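You operate a simulated robot arm through the tools that you are given. There is no shell and no other tool.

You are at the controls of a simulated two-armed robot. One attempt, no reset.

TASK
Add two measures of water, stir the paste fast and try it.
Fine: the lever ends at rest, the try comes out good; tins and feed slider stay.

The check looks at the end state, three seconds after you hand in, the way a careful person would. Anything else that was tipped, shoved, dropped, spilled or broken makes it a failure.

THE ROBOT
Two 7-joint arms with fingered hands on one trunk that stands fixed in place. Base frame: the origin is at the foot of the trunk, x ahead of it, y to its left, z up. Units: m, degrees, N and s.
The left shoulder is at [0.07, 0.153, 1.272], the right one opposite. With the tool pointing down near the work surface each hand reaches from about 0.1 to 0.86 m from the base axis, measured 20 degrees to its own side. Payload 3.9 kg a hand.
The tool frame of a hand sits at the grasp point between the pads (the TCP): z along the fingers, y along the line on which they close. The tips reach 0.03 m beyond it. The gripper opens to 0.104 m; its body begins 0.035 m behind the TCP. The gripper is a hand of 4 fingers: y runs from the thumb to the fingers, the wrist lies at [-0.017, -0.104, -0.178] in the tool frame, and closing takes about 1.5 s.
Orientation is that of the tool frame in the base frame, as a unit quaternion [x, y, z, w]. With the fingers straight down and the wrist toward the robot, the tool's x, y and z point along [0, 1, 0], [1, 0, 0] and [0, 0, -1] of the base frame.

THE INTERFACE
- The arms move only by the tool apply_moves. It takes "left_motion", "right_motion" or both (then of equal length, played together; a hand with none holds still); each is a list of rows, each a list of 3 entries, a list of its own where there are three numbers: the finger opening in m, from 0 to 0.104, then the shift along the base's x, y, z in m, then the turn, a rotation vector about the base's x, y, z in degrees. In form: [[jaw, [dx, dy, dz], [ax, ay, az]], ...]. A call has 1 to 20 rows; each row shifts and turns the commanded pose from where the row before left it. Each row takes 0.2 s and may step no farther than 0.05 m and 8.6 degrees from the row before; otherwise, or with a gripper value out of range, the whole call is refused. A pose out of reach is approached as far as the arm can. The call stops where the force on the tool passes 40 N (or 10 N more than at its start, if that is more) or the arm is blocked; 0.2 s more then pass. The fingers move at their own pace (about 0.072 m/s each) and stop on an object; they squeeze with about 33 N. The grip force told is the motor's: it shows also when the fingers shut on nothing. Time passes only in rows, and 0.2 s behind the last, so rows that do not move let the fingers close. It gives the time, the measured TCP pose, the force on the tool (base axes), the opening and the grip force at its end, in the units of the frame above (readings bear some noise), with the torque about the TCP (base axes, N m) and any sound that the robot's microphone picked up.
- Cameras (640 x 400 px; columns grow to the right, rows downward): "scene" is now at [0.1389, -0.012, 1.519]; the picture's right is [-0.06, -1.00, -0.00], its down [-0.49, 0.03, -0.87] and it looks along [0.87, -0.05, -0.49] (base axes); focal length 321 px, centre (320, 200). "left" rides on the left gripper at [-0.066, -0.09, -0.126] in its tool frame; the picture's right is [-0.78, -0.30, 0.56], its down [0.57, -0.70, 0.42] and it looks along [0.26, 0.65, 0.71] (tool axes); focal length 275 px, centre (320, 200). "right" rides on the right gripper at [0.066, -0.09, -0.126] in its tool frame; the picture's right is [-0.78, 0.30, -0.56], its down [-0.57, -0.70, 0.42] and it looks along [-0.26, 0.65, 0.71] (tool axes); focal length 275 px, centre (320, 200). There is no depth. A picture from a camera that has moved, and an enlarged one, comes with that camera's place and axes in the base frame and with its lens. The place of the scene camera against the robot may be out by one fixed shift of up to 0.018 m in any direction.
- capture(camera): a new picture of that camera. It takes no simulated time.
- move_column(by): slides the trunk up (or, below 0, down) by that many m; the arms and the scene camera ride with it, the base frame stays. It gives what a move gives, with no picture.
- hand_shape(shape, hand): the hand has 4 fingers and takes this shape, open, in about a second: jaw (thumb against the fingers, like two jaws); tri (thumb and two fingers); tip (a fingertip pinch); poke (one finger out to press); point (the index stretched); flat (the hand flat); cup (the hand cupped); fist (a fist). The gripper value then closes the fingers along that shape, each until it touches; the sizes above hold for jaw. It gives what a move gives, with no picture.
- head_to(pan, tilt): turns the head with the scene camera to pan (to the left, within 86 degrees either way) and tilt (down, from -29 to 69), counted from straight ahead of the robot. It gives what a move gives.
- zoom(camera, box): a new picture of the part [left, top, right, bottom] of that camera's present view, enlarged. It takes no simulated time.
- finish_job(): hands the job in; it is judged then, once.

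Nothing tells you positions but the pictures and the camera data. Unless the task says otherwise, let go and move clear before handing in.

The tools are called as a command line: name --argument value ..., lists and objects as JSON in quotes. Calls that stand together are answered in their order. apply_moves: Moves the arms, as the interface text tells. Its arguments: {"type":"object","properties":{"left_motion":{"type":"array","items":{"type":"array"}},"right_motion":{"type":"array","items":{"type":"array"}}},"required":[]} The other tools are called the same way: move_column (by) moves the trunk up or down; hand_shape (shape, hand) gives the hand a shape; head_to (pan, tilt) turns the head that bears the scene camera; capture (camera) takes a picture; zoom (camera, box) takes an enlarged picture of a part of a camera's view; finish_job () hands the job in.

At the start:

```text
time: 0.0
left_eef_pos: [0.5254, 0.1412, 1.3164]
left_tcp_rot: [0.707, 0.707, 0.0, 0.0]
left_contact_force: [1.4, 0.5, -0.1]
left_wrist_torque: [0.0, 0.0, -0.01]
left_finger_gap: 0.1038
left_gripper_force: 0.1
left_shape: jaw
right_eef_pos: [0.4962, -0.3478, 1.2817]
right_tcp_rot: [0.706, 0.708, 0.001, 0.001]
right_contact_force: [0.2, -0.8, 0.0]
right_wrist_torque: [-0.02, 0.01, 0.0]
right_finger_gap: 0.1036
right_gripper_force: 0.1
right_shape: jaw
trunk travel left (down, up): [-0.725, 0.215]
head pan, tilt (commanded): [-3.6, 29.6]
```

scene: 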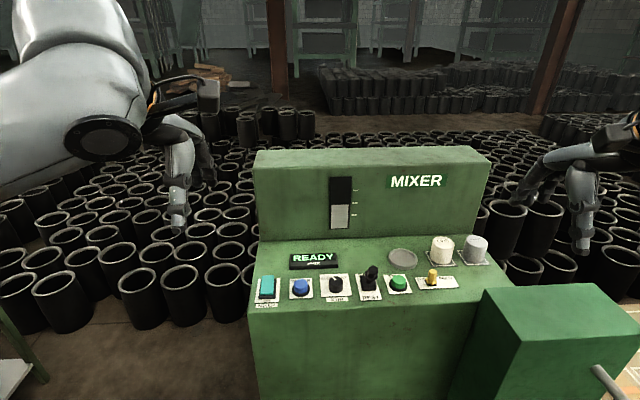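
right: 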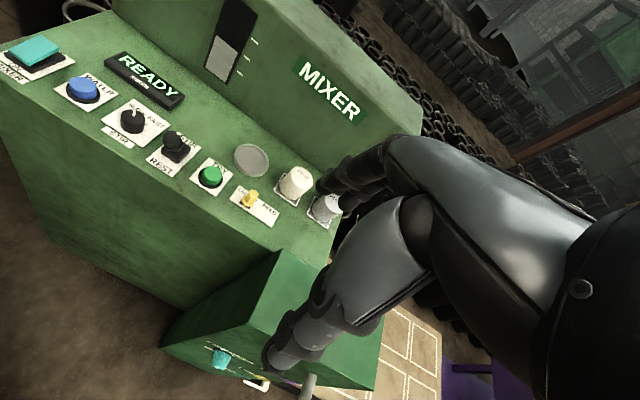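
left: 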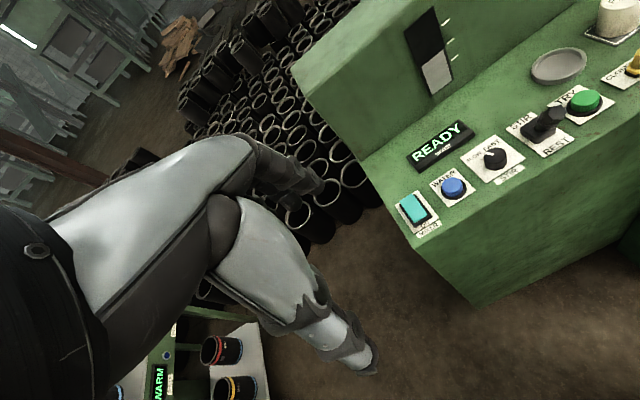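

I see a green mixer console ahead with a row of controls (a cyan button, blue WATER button, STIR selector, STIR/REST lever, green TRY button, yellow feed slider, two tins). I'll zoom in to read the labels before moving.

zoom --camera "scene" --box '[240, 230, 370, 311]'

zoom --camera "scene" --box '[350, 225, 500, 318]'

zoom --camera "right" --box '[0, 20, 200, 145]'

zoom --camera "right" --box '[140, 110, 350, 241]'

zoom --camera "left" --box '[380, 70, 640, 232]'

```text
4.92 times, centred on (305, 270) of scene
camera zoom: at [0.1389, -0.012, 1.519], right [-0.06, -1.0, 0.0], down [-0.49, 0.03, -0.87], along [0.87, -0.05, -0.49], focal length 1579 px, centre (394, -147)
```

zoom: 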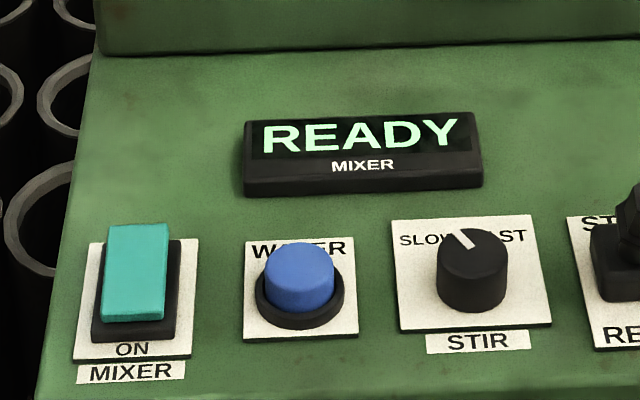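

```text
4.27 times, centred on (425, 272) of scene
camera zoom: at [0.1389, -0.012, 1.519], right [-0.06, -1.0, 0.0], down [-0.49, 0.03, -0.87], along [0.87, -0.05, -0.49], focal length 1368 px, centre (-128, -105)
```

zoom: 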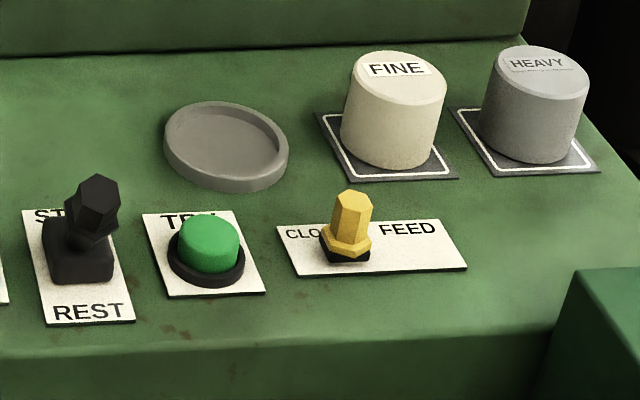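

```text
3.20 times, centred on (100, 82) of right
camera zoom: at [0.4071, -0.2818, 1.4073], right [0.3, -0.78, 0.56], down [-0.7, -0.57, -0.42], along [0.65, -0.26, -0.71], focal length 881 px, centre (1024, 576)
```

zoom: 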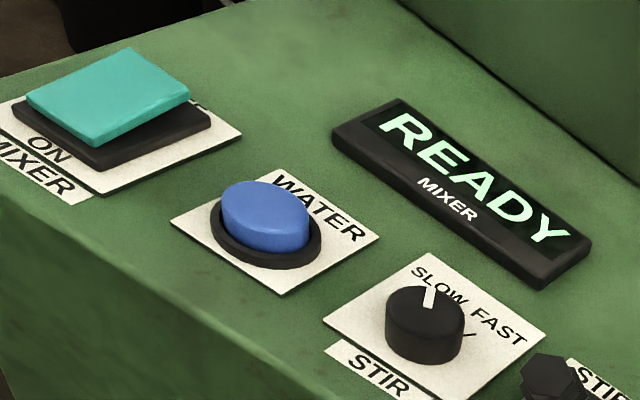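

```text
3.05 times, centred on (245, 176) of right
camera zoom: at [0.4071, -0.2818, 1.4073], right [0.3, -0.78, 0.56], down [-0.7, -0.57, -0.42], along [0.65, -0.26, -0.71], focal length 839 px, centre (549, 275)
```

zoom: 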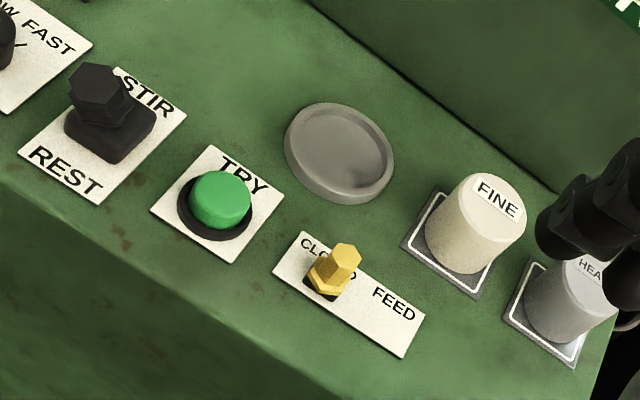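

```text
2.46 times, centred on (510, 151) of left
camera zoom: at [0.4343, 0.0753, 1.4413], right [-0.3, -0.78, -0.56], down [-0.7, 0.57, -0.42], along [0.65, 0.26, -0.71], focal length 678 px, centre (-148, 321)
```

zoom: 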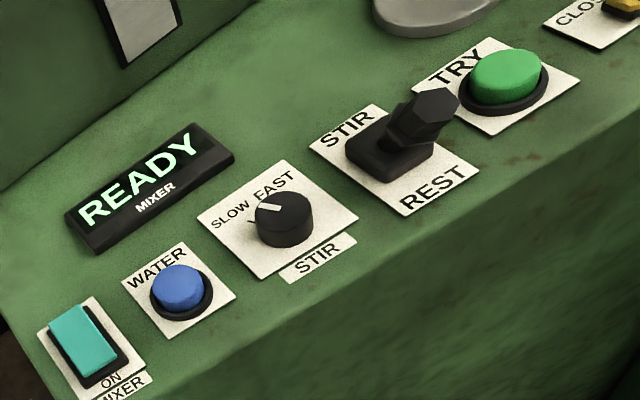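

The console reads left to right: ON rocker, WATER button, SLOW/FAST knob (pointing at SLOW), STIR/REST lever (toward REST), TRY button, and the CLOSED/FEED slider that I must leave alone. Next I look closer at the level gauge and around the sides of the workplace.

zoom --camera "scene" --box '[300, 160, 480, 272]'

zoom --camera "right" --box '[150, 250, 400, 400]'

zoom --camera "left" --box '[90, 290, 290, 400]'

head_to --pan 0 --tilt 50

capture --camera "scene"

```text
3.56 times, centred on (390, 216) of scene
camera zoom: at [0.1389, -0.012, 1.519], right [-0.06, -1.0, 0.0], down [-0.49, 0.03, -0.87], along [0.87, -0.05, -0.49], focal length 1140 px, centre (71, 143)
```

zoom: 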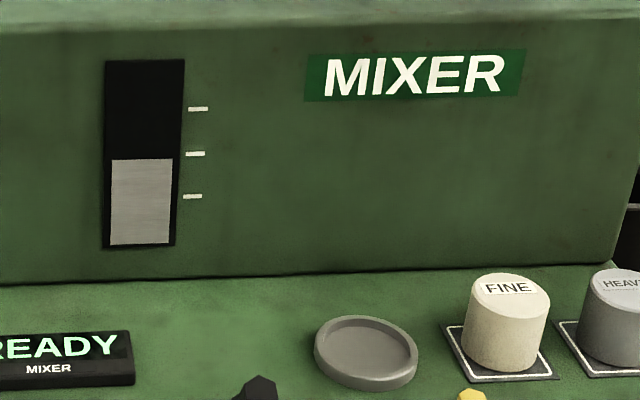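

```text
2.56 times, centred on (275, 325) of right
camera zoom: at [0.4071, -0.2818, 1.4073], right [0.3, -0.78, 0.56], down [-0.7, -0.57, -0.42], along [0.65, -0.26, -0.71], focal length 705 px, centre (435, -120)
```

zoom: 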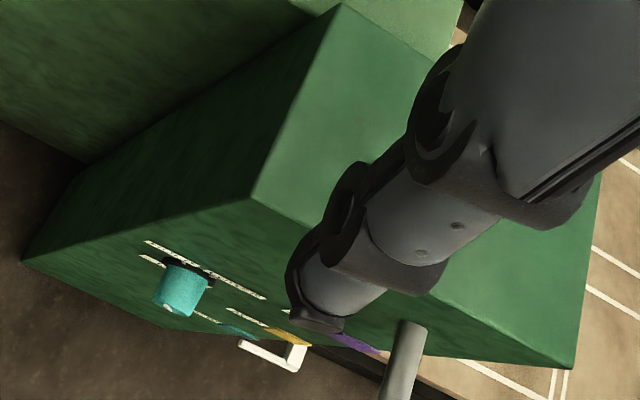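

```text
3.20 times, centred on (190, 345) of left
camera zoom: at [0.4343, 0.0753, 1.4413], right [-0.3, -0.78, -0.56], down [-0.7, 0.57, -0.42], along [0.65, 0.26, -0.71], focal length 881 px, centre (736, -264)
```

zoom: 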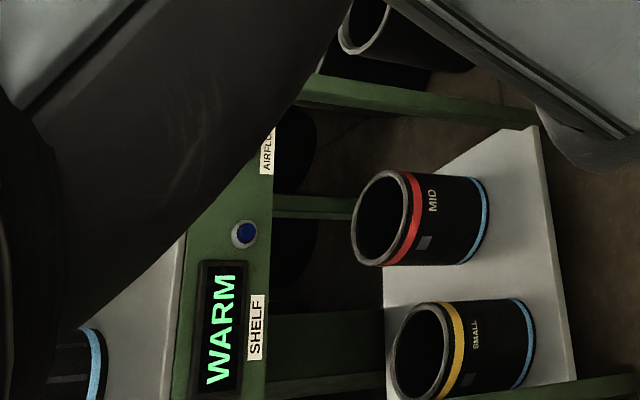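

```text
time: 0.8
left_eef_pos: [0.5245, 0.1409, 1.3165]
left_tcp_rot: [0.707, 0.707, 0.0, 0.001]
left_contact_force: [1.0, -0.1, -0.3]
left_wrist_torque: [0.01, 0.02, 0.0]
left_finger_gap: 0.1034
left_gripper_force: 0.1
left_shape: jaw
right_eef_pos: [0.4958, -0.3481, 1.281]
right_tcp_rot: [0.707, 0.708, 0.001, -0.001]
right_contact_force: [0.3, -0.1, -0.2]
right_wrist_torque: [0.01, 0.02, -0.02]
right_finger_gap: 0.1033
right_gripper_force: 0.1
right_shape: jaw
trunk travel left (down, up): [-0.725, 0.215]
head pan, tilt (commanded): [0.0, 50.0]
```

```text
taken
camera scene: at [0.1254, -0.0064, 1.489], right [0.0, -1.0, 0.0], down [-0.77, 0.0, -0.64], along [0.64, 0.0, -0.77], focal length 321 px, centre (320, 200)
```

scene: 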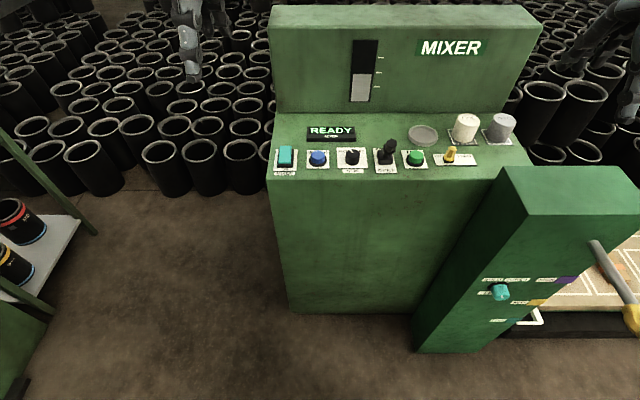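

The controls sit at roughly x≈0.70, z≈0.95, spaced about 8 cm apart in y. The blue WATER button comes out near [0.705, 0.00, 0.96]. I'll take sharper zooms from the new head pose and both hand cameras to triangulate the rest.

zoom --camera "scene" --box '[260, 110, 400, 198]'

zoom --camera "scene" --box '[370, 100, 530, 200]'

zoom --camera "right" --box '[60, 50, 260, 175]'

zoom --camera "left" --box '[440, 50, 640, 175]'

```text
4.55 times, centred on (330, 154) of scene
camera zoom: at [0.1254, -0.0064, 1.489], right [0.0, -1.0, 0.0], down [-0.77, 0.0, -0.64], along [0.64, 0.0, -0.77], focal length 1458 px, centre (274, 409)
```

zoom: 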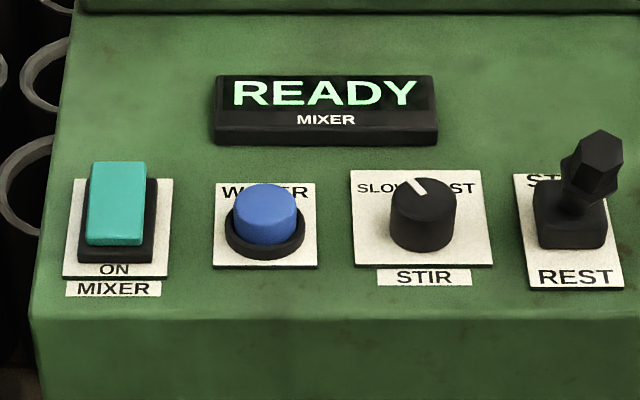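

```text
4.00 times, centred on (450, 150) of scene
camera zoom: at [0.1254, -0.0064, 1.489], right [0.0, -1.0, 0.0], down [-0.77, 0.0, -0.64], along [0.64, 0.0, -0.77], focal length 1283 px, centre (-200, 400)
```

zoom: 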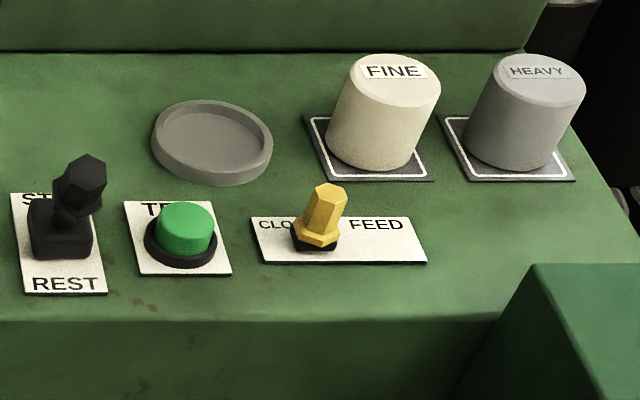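

```text
3.20 times, centred on (160, 112) of right
camera zoom: at [0.4071, -0.2818, 1.4073], right [0.3, -0.78, 0.56], down [-0.7, -0.57, -0.42], along [0.65, -0.26, -0.71], focal length 881 px, centre (832, 480)
```

zoom: 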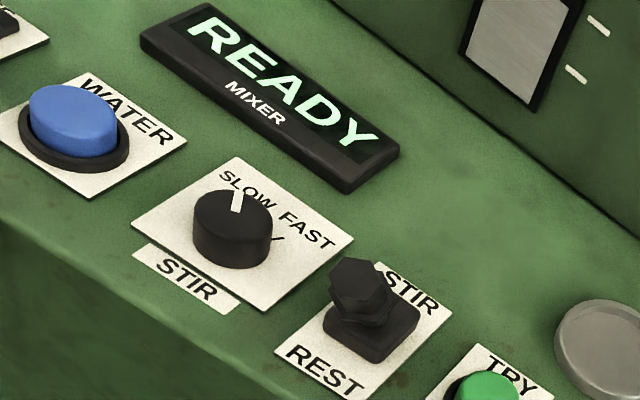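

```text
3.20 times, centred on (540, 112) of left
camera zoom: at [0.4342, 0.0753, 1.4413], right [-0.3, -0.78, -0.56], down [-0.7, 0.57, -0.42], along [0.65, 0.26, -0.71], focal length 881 px, centre (-384, 480)
```

zoom: 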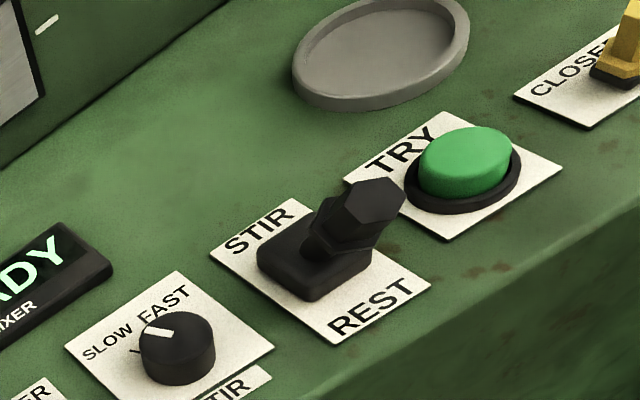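

Triangulation puts WATER near [0.705, 0.00, 0.96], the knob near y≈-0.08, the lever near y≈-0.16 (leaning toward REST) and TRY near y≈-0.235. I'll put the left hand in the poke shape and look at where the finger ends up.

hand_shape --hand "left" --shape "poke"

capture --camera "left"

head_to --pan 0 --tilt 38

capture --camera "scene"

capture --camera "right"

```text
time: 1.7
left_eef_pos: [0.5237, 0.1411, 1.3163]
left_tcp_rot: [0.707, 0.708, 0.0, 0.0]
left_contact_force: [0.2, 0.1, -0.7]
left_wrist_torque: [-0.03, 0.02, -0.04]
left_finger_gap: 0.0
left_gripper_force: 0.2
left_shape: poke
right_eef_pos: [0.4953, -0.3478, 1.2812]
right_tcp_rot: [0.707, 0.708, 0.0, 0.001]
right_contact_force: [1.0, 0.7, -0.4]
right_wrist_torque: [-0.01, 0.01, -0.02]
right_finger_gap: 0.1033
right_gripper_force: 0.1
right_shape: jaw
trunk travel left (down, up): [-0.725, 0.215]
head pan, tilt (commanded): [0.0, 50.0]
```

```text
taken
camera left: at [0.4343, 0.0753, 1.4412], right [-0.3, -0.78, -0.56], down [-0.7, 0.57, -0.42], along [0.65, 0.26, -0.71], focal length 275 px, centre (320, 200)
```

left: 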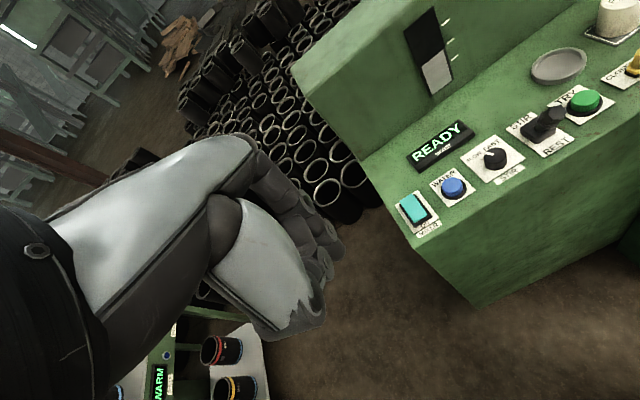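

```text
time: 2.5
left_eef_pos: [0.5244, 0.1407, 1.3153]
left_tcp_rot: [0.708, 0.707, 0.0, 0.0]
left_contact_force: [-0.4, 0.3, 0.2]
left_wrist_torque: [0.0, -0.01, 0.03]
left_finger_gap: 0.0
left_gripper_force: 0.1
left_shape: poke
right_eef_pos: [0.4955, -0.3473, 1.2819]
right_tcp_rot: [0.706, 0.708, 0.0, 0.0]
right_contact_force: [-0.2, -0.5, 0.4]
right_wrist_torque: [-0.02, -0.01, 0.02]
right_finger_gap: 0.1036
right_gripper_force: 0.1
right_shape: jaw
trunk travel left (down, up): [-0.725, 0.215]
head pan, tilt (commanded): [0.0, 38.0]
```

```text
taken
camera scene: at [0.1347, -0.0064, 1.506], right [0.0, -1.0, 0.0], down [-0.62, 0.0, -0.79], along [0.79, 0.0, -0.62], focal length 321 px, centre (320, 200)
```

scene: 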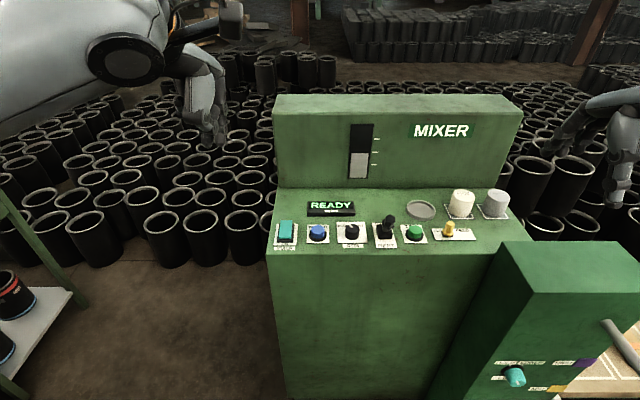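

```text
taken
camera right: at [0.4071, -0.2818, 1.4073], right [0.3, -0.78, 0.56], down [-0.7, -0.57, -0.42], along [0.65, -0.26, -0.71], focal length 275 px, centre (320, 200)
```

right: 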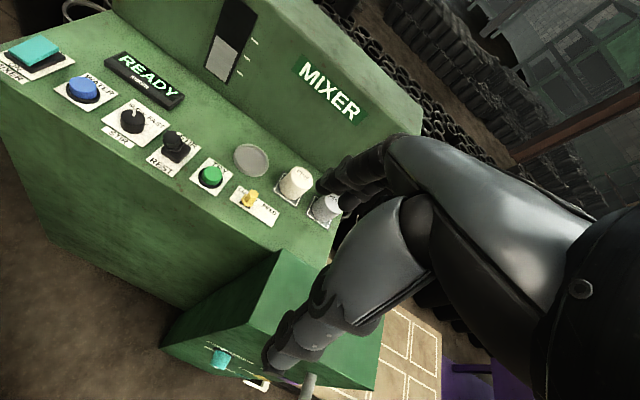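

The left hand has taken the poke shape and all clear. I'll zoom in to see which finger sticks out and where its tip is.

zoom --camera "left" --box '[180, 130, 380, 355]'

zoom --camera "scene" --box '[130, 0, 290, 180]'

```text
1.78 times, centred on (280, 242) of left
camera zoom: at [0.4343, 0.0753, 1.4413], right [-0.3, -0.78, -0.56], down [-0.7, 0.57, -0.42], along [0.65, 0.26, -0.71], focal length 489 px, centre (391, 124)
```

zoom: 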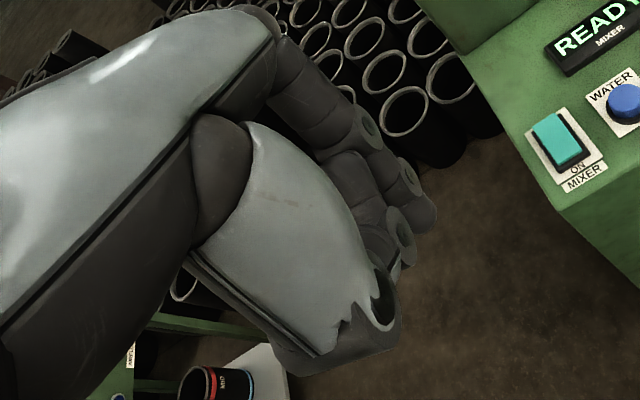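

```text
2.22 times, centred on (210, 90) of scene
camera zoom: at [0.1347, -0.0064, 1.506], right [0.0, -1.0, 0.0], down [-0.62, 0.0, -0.79], along [0.79, 0.0, -0.62], focal length 713 px, centre (564, 444)
```

zoom: 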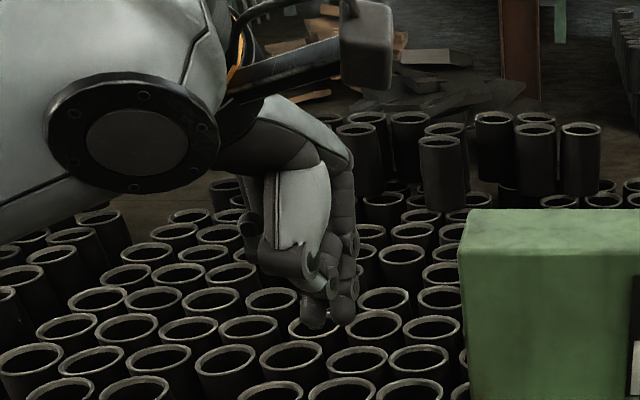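

The poke finger is hard to make out against the background. I'll lower the left hand in free air in front and left of the console to see its tip better with the scene camera.

apply_moves --left_motion '[[0.0, [0.0, -0.02, -0.04], [0, 0, 0]], [0.0, [0.0, -0.02, -0.04], [0, 0, 0]], [0.0, [0.0, -0.02, -0.04], [0, 0, 0]], [0.0, [0.0, -0.02, -0.04], [0, 0, 0]], [0.0, [0.0, 0.0, 0.0], [0, 0, 0]]]'

head_to --pan 5 --tilt 38

capture --camera "scene"

capture --camera "left"

capture --camera "right"

```text
time: 3.7
left_eef_pos: [0.5248, 0.0595, 1.1543]
left_tcp_rot: [0.707, 0.707, 0.0, 0.0]
left_contact_force: [0.5, -0.9, -0.3]
left_wrist_torque: [-0.01, 0.0, -0.01]
left_finger_gap: 0.0002
left_gripper_force: 0.1
left_shape: poke
right_eef_pos: [0.4948, -0.3477, 1.2811]
right_tcp_rot: [0.706, 0.708, 0.0, 0.0]
right_contact_force: [0.0, -0.2, -0.1]
right_wrist_torque: [-0.01, 0.0, -0.02]
right_finger_gap: 0.1037
right_gripper_force: 0.0
right_shape: jaw
trunk travel left (down, up): [-0.725, 0.215]
head pan, tilt (commanded): [0.0, 38.0]
```

```text
time: 4.3
left_eef_pos: [0.5251, 0.0583, 1.1557]
left_tcp_rot: [0.707, 0.707, 0.0, 0.0]
left_contact_force: [-0.5, 0.1, -0.2]
left_wrist_torque: [0.03, 0.01, -0.02]
left_finger_gap: 0.0
left_gripper_force: 0.1
left_shape: poke
right_eef_pos: [0.4957, -0.348, 1.281]
right_tcp_rot: [0.706, 0.708, 0.0, 0.0]
right_contact_force: [0.6, 0.6, -0.6]
right_wrist_torque: [0.03, 0.04, -0.02]
right_finger_gap: 0.1037
right_gripper_force: 0.1
right_shape: jaw
trunk travel left (down, up): [-0.725, 0.215]
head pan, tilt (commanded): [5.0, 38.0]
```

```text
taken
camera scene: at [0.1341, 0.0013, 1.5061], right [0.09, -1.0, 0.0], down [-0.61, -0.05, -0.79], along [0.79, 0.07, -0.62], focal length 321 px, centre (320, 200)
```

scene: 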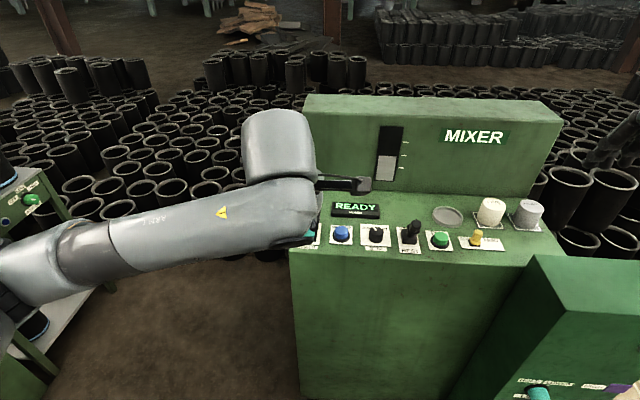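

```text
taken
camera left: at [0.4354, -0.0071, 1.2808], right [-0.3, -0.78, -0.56], down [-0.7, 0.57, -0.42], along [0.65, 0.26, -0.71], focal length 275 px, centre (320, 200)
```

left: 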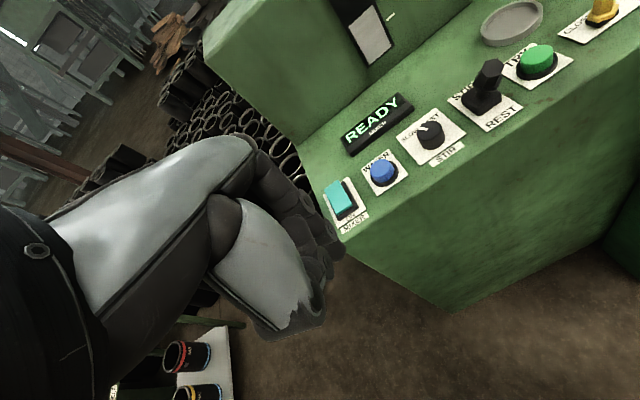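

```text
taken
camera right: at [0.4069, -0.2816, 1.4075], right [0.3, -0.78, 0.56], down [-0.7, -0.57, -0.42], along [0.65, -0.26, -0.71], focal length 275 px, centre (320, 200)
```

right: 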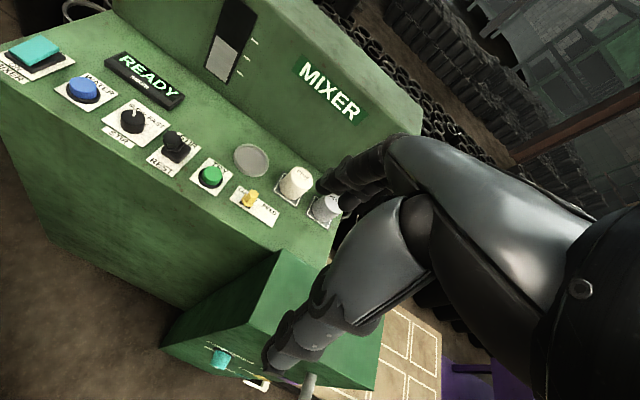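

The left forearm blocks the scene camera's view of its own fingers. I'll yaw the right hand toward the left so its camera can watch the left fingertip from the side.

apply_moves --right_motion '[[0.1, [0.0, 0.0, 0.0], [0, 0, 8.5]], [0.1, [0.0, 0.0, 0.0], [0, 0, 8.5]], [0.1, [0.0, 0.0, 0.0], [0, 0, 8.5]], [0.1, [0.0, 0.0, 0.0], [0, 0, 8.5]], [0.1, [0.0, 0.0, 0.0], [0, 0, 8.5]], [0.1, [0.0, 0.0, 0.0], [0, 0, 8.5]], [0.1, [0.0, 0.0, 0.0], [0, 0, 8.5]], [0.1, [0.0, 0.0, 0.0], [0, 0, 8.5]], [0.1, [0.0, 0.0, 0.0], [0, 0, 0]]]'

capture --camera "right"

capture --camera "scene"

```text
time: 6.3
left_eef_pos: [0.5262, 0.0572, 1.1564]
left_tcp_rot: [0.707, 0.708, 0.0, 0.001]
left_contact_force: [-0.7, -0.5, -0.6]
left_wrist_torque: [-0.01, -0.01, 0.04]
left_finger_gap: 0.0
left_gripper_force: 0.0
left_shape: poke
right_eef_pos: [0.4961, -0.3472, 1.2816]
right_tcp_rot: [0.188, 0.982, 0.0, 0.0]
right_contact_force: [0.0, -0.1, -0.1]
right_wrist_torque: [0.0, 0.01, 0.0]
right_finger_gap: 0.1005
right_gripper_force: 0.1
right_shape: jaw
trunk travel left (down, up): [-0.725, 0.215]
head pan, tilt (commanded): [5.0, 38.0]
```

```text
taken
camera right: at [0.4019, -0.4057, 1.4073], right [0.83, -0.01, 0.56], down [0.27, -0.86, -0.43], along [0.49, 0.5, -0.71], focal length 275 px, centre (320, 200)
```

right: 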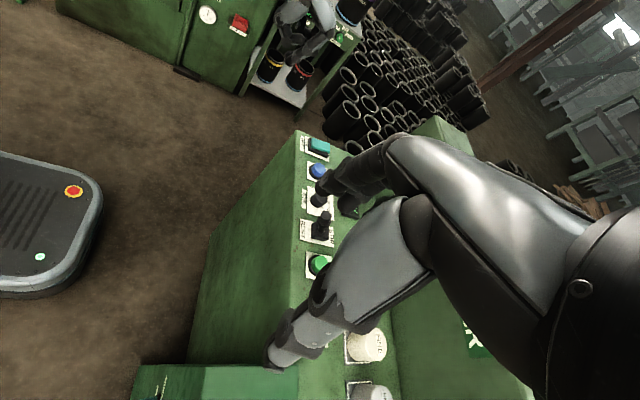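

```text
taken
camera scene: at [0.134, 0.0011, 1.5061], right [0.09, -1.0, 0.0], down [-0.61, -0.05, -0.79], along [0.79, 0.07, -0.62], focal length 321 px, centre (320, 200)
```

scene: 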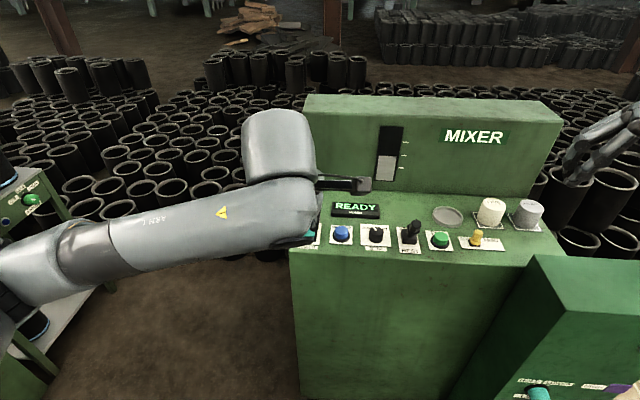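

The left hand shows at the top of the right camera's picture. I'll zoom in on it.

zoom --camera "right" --box '[250, 0, 370, 75]'

```text
5.33 times, centred on (310, 38) of right
camera zoom: at [0.4019, -0.4057, 1.4073], right [0.83, -0.01, 0.56], down [0.27, -0.86, -0.43], along [0.49, 0.5, -0.71], focal length 1468 px, centre (373, 1067)
```

zoom: 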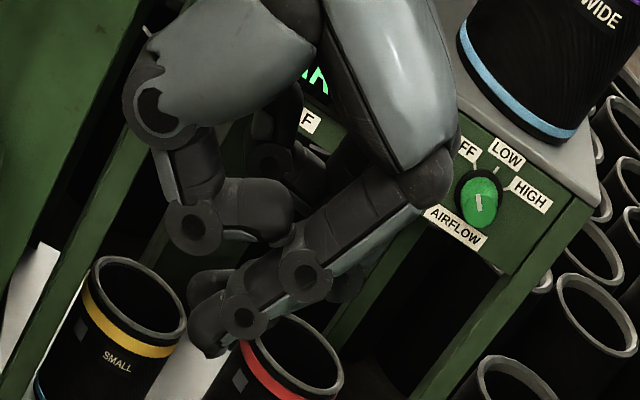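

In the right camera's zoom the poke finger's tip lies about 3 cm below the TCP and about 1 cm ahead of it. I'll carry the left hand to a hover above the WATER button and check from several cameras.

apply_moves --left_motion '[[0.0, [0.04, -0.014, -0.01], [0, 0, 0]], [0.0, [0.04, -0.014, -0.01], [0, 0, 0]], [0.0, [0.04, -0.014, -0.01], [0, 0, 0]], [0.0, [0.04, -0.014, -0.01], [0, 0, 0]], [0.0, [0.008, 0.0, -0.01], [0, 0, 0]], [0.0, [0.0, 0.0, 0.0], [0, 0, 0]]]'

capture --camera "right"

capture --camera "left"

capture --camera "scene"

```text
time: 7.7
left_eef_pos: [0.6921, 0.0017, 1.1054]
left_tcp_rot: [0.707, 0.707, 0.0, 0.0]
left_contact_force: [0.3, 0.4, -0.4]
left_wrist_torque: [0.01, -0.01, 0.02]
left_finger_gap: 0.0001
left_gripper_force: 0.2
left_shape: poke
right_eef_pos: [0.4948, -0.3451, 1.2813]
right_tcp_rot: [0.19, 0.982, 0.0, -0.001]
right_contact_force: [-0.3, 0.4, -0.5]
right_wrist_torque: [-0.02, -0.03, -0.03]
right_finger_gap: 0.1005
right_gripper_force: 0.0
right_shape: jaw
trunk travel left (down, up): [-0.725, 0.215]
head pan, tilt (commanded): [5.0, 38.0]
```

```text
taken
camera right: at [0.4016, -0.4049, 1.4076], right [0.83, -0.01, 0.56], down [0.27, -0.86, -0.42], along [0.49, 0.5, -0.71], focal length 275 px, centre (320, 200)
```

right: 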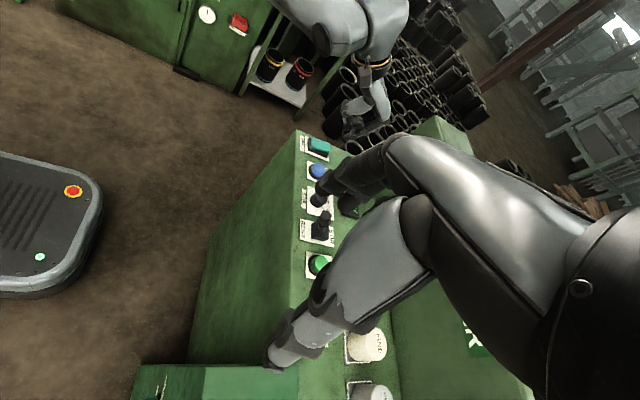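

```text
taken
camera left: at [0.6012, -0.0638, 1.2308], right [-0.3, -0.78, -0.56], down [-0.7, 0.57, -0.42], along [0.65, 0.26, -0.71], focal length 275 px, centre (320, 200)
```

left: 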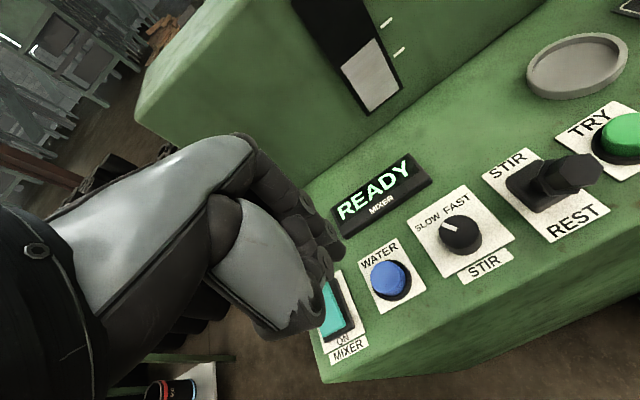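

```text
taken
camera scene: at [0.1338, 0.0018, 1.5062], right [0.09, -1.0, 0.0], down [-0.61, -0.05, -0.79], along [0.79, 0.07, -0.62], focal length 321 px, centre (320, 200)
```

scene: 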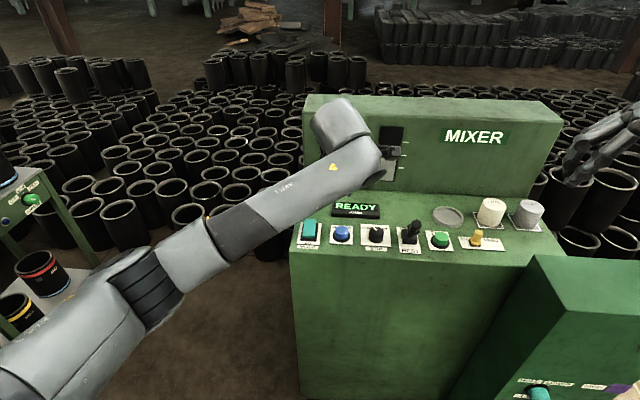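

The hover looks right but the forearm hides the finger from the scene camera. I'll zoom the right and left cameras on the fingertip over the WATER button.

zoom --camera "right" --box '[280, 70, 420, 210]'

zoom --camera "left" --box '[220, 150, 460, 375]'

```text
2.86 times, centred on (350, 140) of right
camera zoom: at [0.4016, -0.4049, 1.4076], right [0.83, -0.01, 0.56], down [0.27, -0.86, -0.42], along [0.49, 0.5, -0.71], focal length 786 px, centre (234, 371)
```

zoom: 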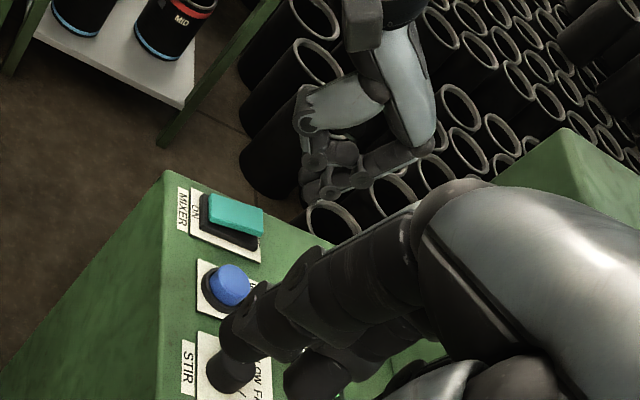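

```text
1.78 times, centred on (340, 262) of left
camera zoom: at [0.6012, -0.0638, 1.2308], right [-0.3, -0.78, -0.56], down [-0.7, 0.57, -0.42], along [0.65, 0.26, -0.71], focal length 489 px, centre (284, 89)
```

zoom: 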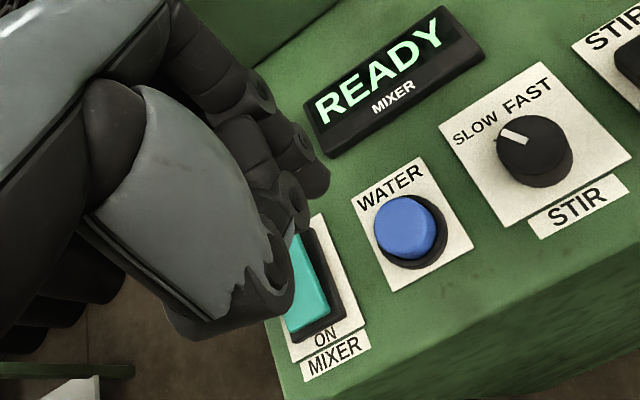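

The WATER button comes out at about [0.706, 0.000, 0.962], and the finger should be nearly above it. I'll lower to about 2–3 cm above the cap and look again.

apply_moves --left_motion '[[0.0, [0.009, 0.001, -0.03], [0, 0, 0]], [0.0, [0.0, 0.0, -0.03], [0, 0, 0]], [0.0, [0.0, 0.0, -0.025], [0, 0, 0]], [0.0, [0.0, 0.0, 0.0], [0, 0, 0]]]'

zoom --camera "left" --box '[220, 150, 540, 350]'

zoom --camera "right" --box '[280, 90, 400, 210]'

zoom --camera "scene" --box '[270, 120, 430, 260]'

```text
time: 8.7
left_eef_pos: [0.7021, 0.003, 1.0228]
left_tcp_rot: [0.707, 0.707, 0.0, 0.0]
left_contact_force: [0.3, 0.1, 0.1]
left_wrist_torque: [0.02, -0.01, 0.0]
left_finger_gap: 0.0
left_gripper_force: 0.0
left_shape: poke
right_eef_pos: [0.497, -0.3473, 1.281]
right_tcp_rot: [0.189, 0.982, 0.0, -0.001]
right_contact_force: [-0.6, 0.3, -0.2]
right_wrist_torque: [0.02, -0.01, 0.02]
right_finger_gap: 0.1003
right_gripper_force: 0.1
right_shape: jaw
trunk travel left (down, up): [-0.725, 0.215]
head pan, tilt (commanded): [5.0, 38.0]
```

```text
2.00 times, centred on (380, 250) of left
camera zoom: at [0.6103, -0.0621, 1.1488], right [-0.3, -0.78, -0.56], down [-0.7, 0.57, -0.42], along [0.65, 0.26, -0.71], focal length 551 px, centre (200, 100)
```

zoom: 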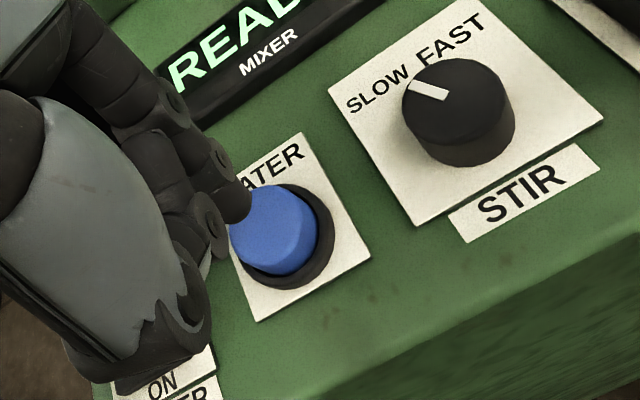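

```text
3.33 times, centred on (340, 150) of right
camera zoom: at [0.4023, -0.4057, 1.4071], right [0.83, -0.02, 0.56], down [0.27, -0.86, -0.43], along [0.49, 0.5, -0.71], focal length 918 px, centre (253, 367)
```

zoom: 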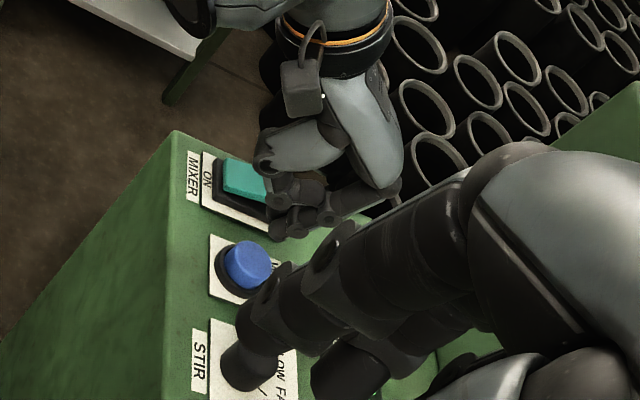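

```text
2.86 times, centred on (350, 190) of scene
camera zoom: at [0.1345, 0.001, 1.5061], right [0.09, -1.0, 0.0], down [-0.61, -0.05, -0.79], along [0.78, 0.07, -0.62], focal length 916 px, centre (234, 229)
```

zoom: 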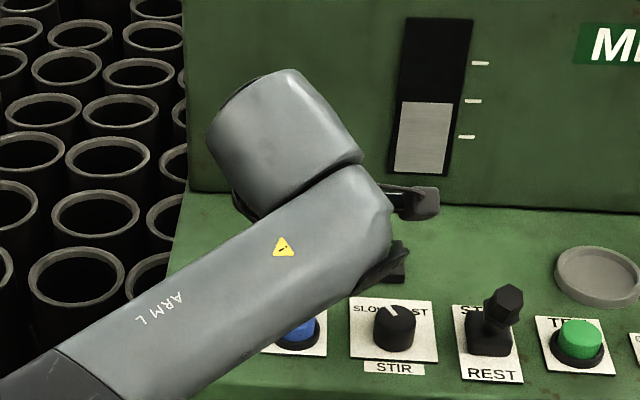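

The fingertip projects almost exactly onto the centre of the blue cap and sits about 3 cm above it. I'll descend gently in small steps to feel for first contact.

apply_moves --left_motion '[[0.0, [0.002, 0.0, -0.01], [0, 0, 0]], [0.0, [0.0, 0.0, -0.006], [0, 0, 0]], [0.0, [0.0, 0.0, -0.004], [0, 0, 0]], [0.0, [0.0, 0.0, 0.0], [0, 0, 0]]]'

zoom --camera "left" --box '[220, 150, 540, 350]'

zoom --camera "right" --box '[280, 90, 400, 210]'

```text
time: 9.7
left_eef_pos: [0.7034, 0.0046, 1.0019]
left_tcp_rot: [0.707, 0.707, 0.0, 0.0]
left_contact_force: [-1.2, 0.6, -0.1]
left_wrist_torque: [0.01, -0.01, 0.01]
left_finger_gap: 0.0002
left_gripper_force: 0.0
left_shape: poke
right_eef_pos: [0.4955, -0.3467, 1.281]
right_tcp_rot: [0.19, 0.982, 0.0, 0.0]
right_contact_force: [-0.3, -0.2, 0.1]
right_wrist_torque: [0.0, 0.0, -0.02]
right_finger_gap: 0.1004
right_gripper_force: 0.1
right_shape: jaw
trunk travel left (down, up): [-0.725, 0.215]
head pan, tilt (commanded): [5.0, 38.0]
```

```text
2.00 times, centred on (380, 250) of left
camera zoom: at [0.6135, -0.0609, 1.127], right [-0.3, -0.78, -0.56], down [-0.7, 0.57, -0.42], along [0.65, 0.26, -0.71], focal length 551 px, centre (200, 100)
```

zoom: 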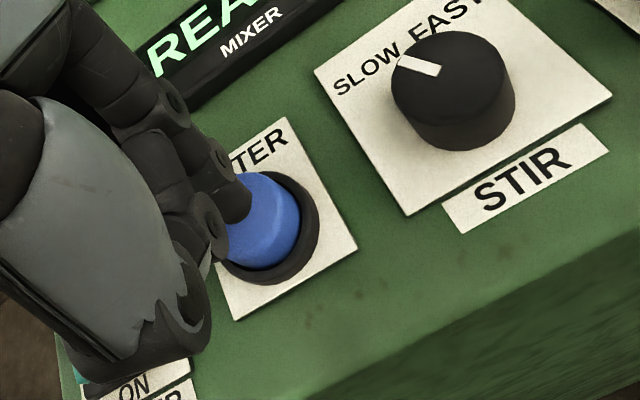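

```text
3.33 times, centred on (340, 150) of right
camera zoom: at [0.4023, -0.4057, 1.4071], right [0.83, -0.02, 0.56], down [0.27, -0.86, -0.43], along [0.49, 0.5, -0.71], focal length 918 px, centre (253, 367)
```

zoom: 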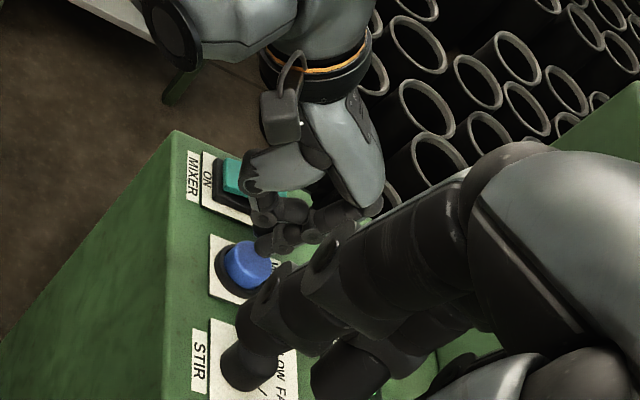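

The tip is now just above the blue cap with no contact force yet. I'll continue down in small steps.

apply_moves --left_motion '[[0.0, [0.0, 0.0, -0.003], [0, 0, 0]], [0.0, [0.0, 0.0, -0.003], [0, 0, 0]], [0.0, [0.0, 0.0, 0.0], [0, 0, 0]]]'

zoom --camera "left" --box '[220, 150, 540, 350]'

zoom --camera "scene" --box '[340, 110, 440, 190]'

```text
time: 10.5
left_eef_pos: [0.7041, 0.0065, 0.9953]
left_tcp_rot: [0.707, 0.707, -0.001, 0.0]
left_contact_force: [-0.1, -1.0, -0.4]
left_wrist_torque: [-0.03, -0.01, 0.0]
left_finger_gap: 0.0003
left_gripper_force: 0.1
left_shape: poke
right_eef_pos: [0.4967, -0.3477, 1.2807]
right_tcp_rot: [0.19, 0.982, 0.0, 0.0]
right_contact_force: [-0.3, 0.1, 0.3]
right_wrist_torque: [0.02, 0.03, 0.01]
right_finger_gap: 0.1006
right_gripper_force: 0.1
right_shape: jaw
trunk travel left (down, up): [-0.725, 0.215]
head pan, tilt (commanded): [5.0, 38.0]
```

```text
2.00 times, centred on (380, 250) of left
camera zoom: at [0.6132, -0.0593, 1.1205], right [-0.3, -0.78, -0.56], down [-0.7, 0.57, -0.42], along [0.65, 0.26, -0.71], focal length 551 px, centre (200, 100)
```

zoom: 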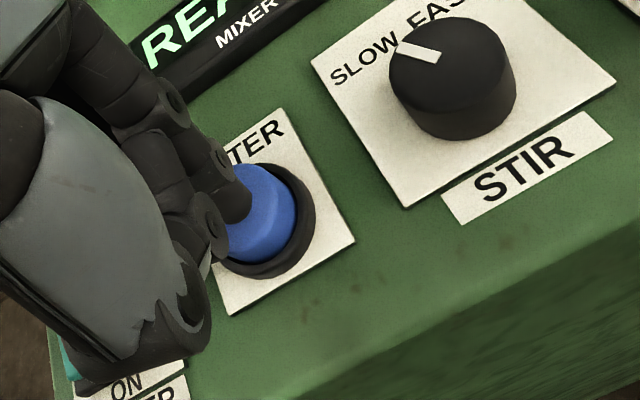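

```text
5.00 times, centred on (390, 150) of scene
camera zoom: at [0.1344, 0.001, 1.5061], right [0.09, -1.0, 0.0], down [-0.61, -0.05, -0.79], along [0.78, 0.07, -0.62], focal length 1604 px, centre (-30, 450)
```

zoom: 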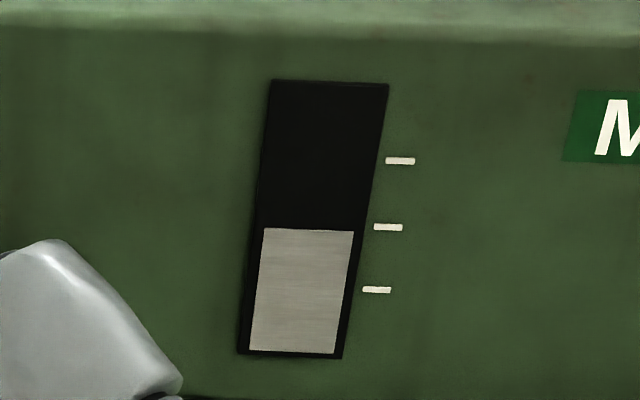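

Still no contact force, and the gauge level stands at about the middle tick. I'll keep descending a few millimetres at a time.

apply_moves --left_motion '[[0.0, [0.0, -0.002, -0.003], [0, 0, 0]], [0.0, [0.0, 0.0, 0.0], [0, 0, 0]]]'

zoom --camera "left" --box '[220, 150, 540, 350]'

zoom --camera "scene" --box '[340, 110, 440, 190]'

```text
time: 11.1
left_eef_pos: [0.7045, 0.0037, 0.9921]
left_tcp_rot: [0.708, 0.707, 0.0, 0.0]
left_contact_force: [-0.3, -0.1, -0.1]
left_wrist_torque: [0.0, 0.02, -0.01]
left_finger_gap: 0.0
left_gripper_force: 0.0
left_shape: poke
right_eef_pos: [0.4948, -0.348, 1.2804]
right_tcp_rot: [0.19, 0.982, 0.0, -0.001]
right_contact_force: [-0.7, -0.4, -0.2]
right_wrist_torque: [0.0, -0.01, 0.01]
right_finger_gap: 0.1003
right_gripper_force: 0.0
right_shape: jaw
trunk travel left (down, up): [-0.725, 0.215]
head pan, tilt (commanded): [5.0, 38.0]
```

```text
2.00 times, centred on (380, 250) of left
camera zoom: at [0.6135, -0.0615, 1.1172], right [-0.3, -0.78, -0.56], down [-0.7, 0.57, -0.42], along [0.65, 0.26, -0.71], focal length 551 px, centre (200, 100)
```

zoom: 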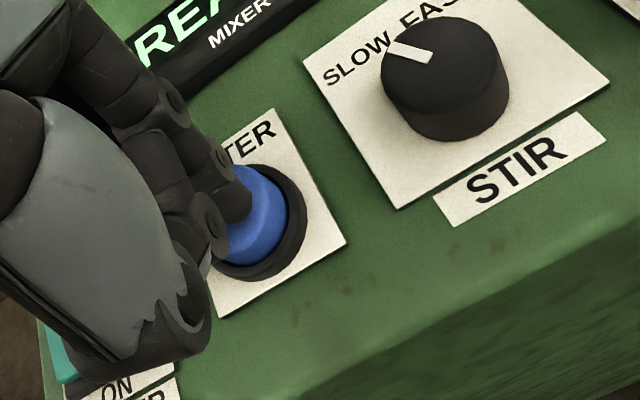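

```text
5.00 times, centred on (390, 150) of scene
camera zoom: at [0.1344, 0.0011, 1.5061], right [0.09, -1.0, 0.0], down [-0.61, -0.05, -0.79], along [0.78, 0.07, -0.62], focal length 1604 px, centre (-30, 450)
```

zoom: 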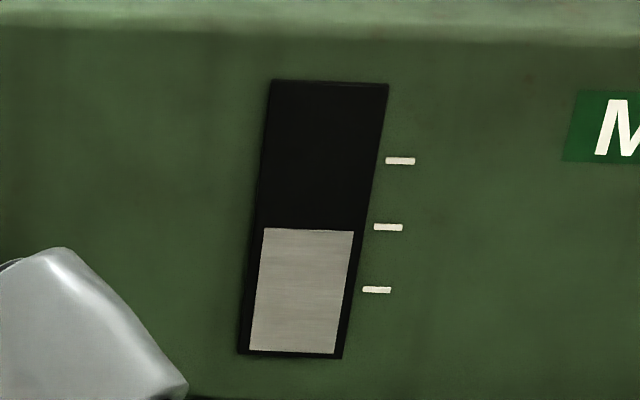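

No contact yet; the finger tip appears just above the cap. I'll descend another few millimetres.

apply_moves --left_motion '[[0.0, [0.0, 0.0, -0.003], [0, 0, 0]], [0.0, [0.0, 0.0, 0.0], [0, 0, 0]]]'

zoom --camera "right" --box '[290, 130, 370, 190]'

```text
time: 11.7
left_eef_pos: [0.7038, 0.0042, 0.9891]
left_tcp_rot: [0.707, 0.707, 0.0, 0.0]
left_contact_force: [-0.1, -0.2, -0.4]
left_wrist_torque: [0.0, -0.02, -0.02]
left_finger_gap: 0.0
left_gripper_force: 0.0
left_shape: poke
right_eef_pos: [0.4964, -0.3463, 1.2815]
right_tcp_rot: [0.19, 0.982, 0.0, 0.0]
right_contact_force: [0.2, -0.1, -0.5]
right_wrist_torque: [-0.01, 0.01, 0.0]
right_finger_gap: 0.1002
right_gripper_force: 0.1
right_shape: jaw
trunk travel left (down, up): [-0.725, 0.215]
head pan, tilt (commanded): [5.0, 38.0]
```

```text
6.67 times, centred on (330, 160) of right
camera zoom: at [0.4022, -0.4056, 1.4072], right [0.83, -0.02, 0.56], down [0.27, -0.86, -0.43], along [0.49, 0.5, -0.71], focal length 1835 px, centre (253, 467)
```

zoom: 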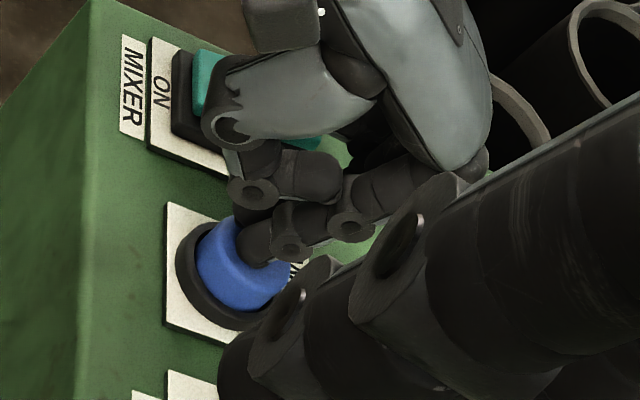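

The right camera shows the tip right at the blue cap with the thumb well clear of the rocker. I'll keep going down 3 mm at a time.

apply_moves --left_motion '[[0.0, [0.0, 0.0, -0.003], [0, 0, 0]], [0.0, [0.0, 0.0, 0.0], [0, 0, 0]]]'

zoom --camera "right" --box '[290, 130, 370, 190]'

zoom --camera "scene" --box '[340, 110, 440, 190]'

```text
time: 12.3
left_eef_pos: [0.7044, 0.0038, 0.9873]
left_tcp_rot: [0.707, 0.708, -0.001, 0.0]
left_contact_force: [-0.3, 0.0, 1.0]
left_wrist_torque: [0.01, -0.01, 0.0]
left_finger_gap: 0.0
left_gripper_force: 0.1
left_shape: poke
right_eef_pos: [0.4958, -0.3471, 1.2804]
right_tcp_rot: [0.19, 0.982, 0.0, -0.001]
right_contact_force: [-1.3, -1.1, -1.1]
right_wrist_torque: [0.01, 0.02, 0.03]
right_finger_gap: 0.1003
right_gripper_force: 0.1
right_shape: jaw
trunk travel left (down, up): [-0.725, 0.215]
head pan, tilt (commanded): [5.0, 38.0]
```

```text
6.67 times, centred on (330, 160) of right
camera zoom: at [0.4021, -0.4056, 1.4072], right [0.83, -0.02, 0.56], down [0.27, -0.86, -0.43], along [0.49, 0.5, -0.71], focal length 1835 px, centre (253, 467)
```

zoom: 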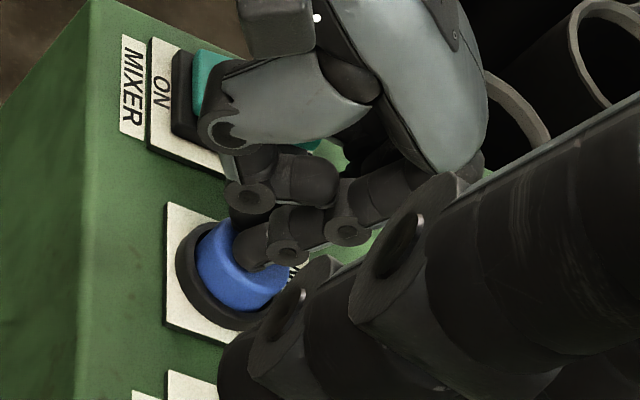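

```text
5.00 times, centred on (390, 150) of scene
camera zoom: at [0.1343, 0.001, 1.5061], right [0.09, -1.0, 0.0], down [-0.61, -0.05, -0.79], along [0.79, 0.07, -0.62], focal length 1604 px, centre (-30, 450)
```

zoom: 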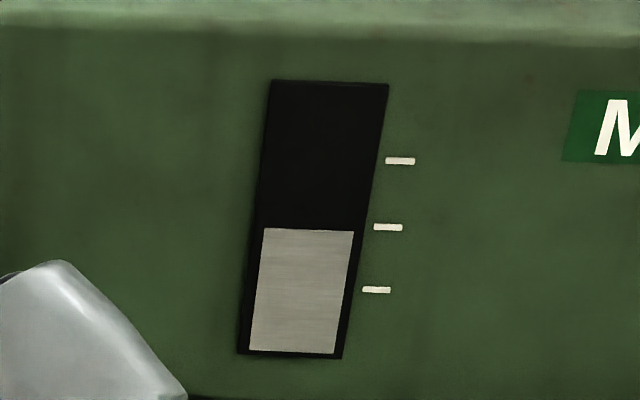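

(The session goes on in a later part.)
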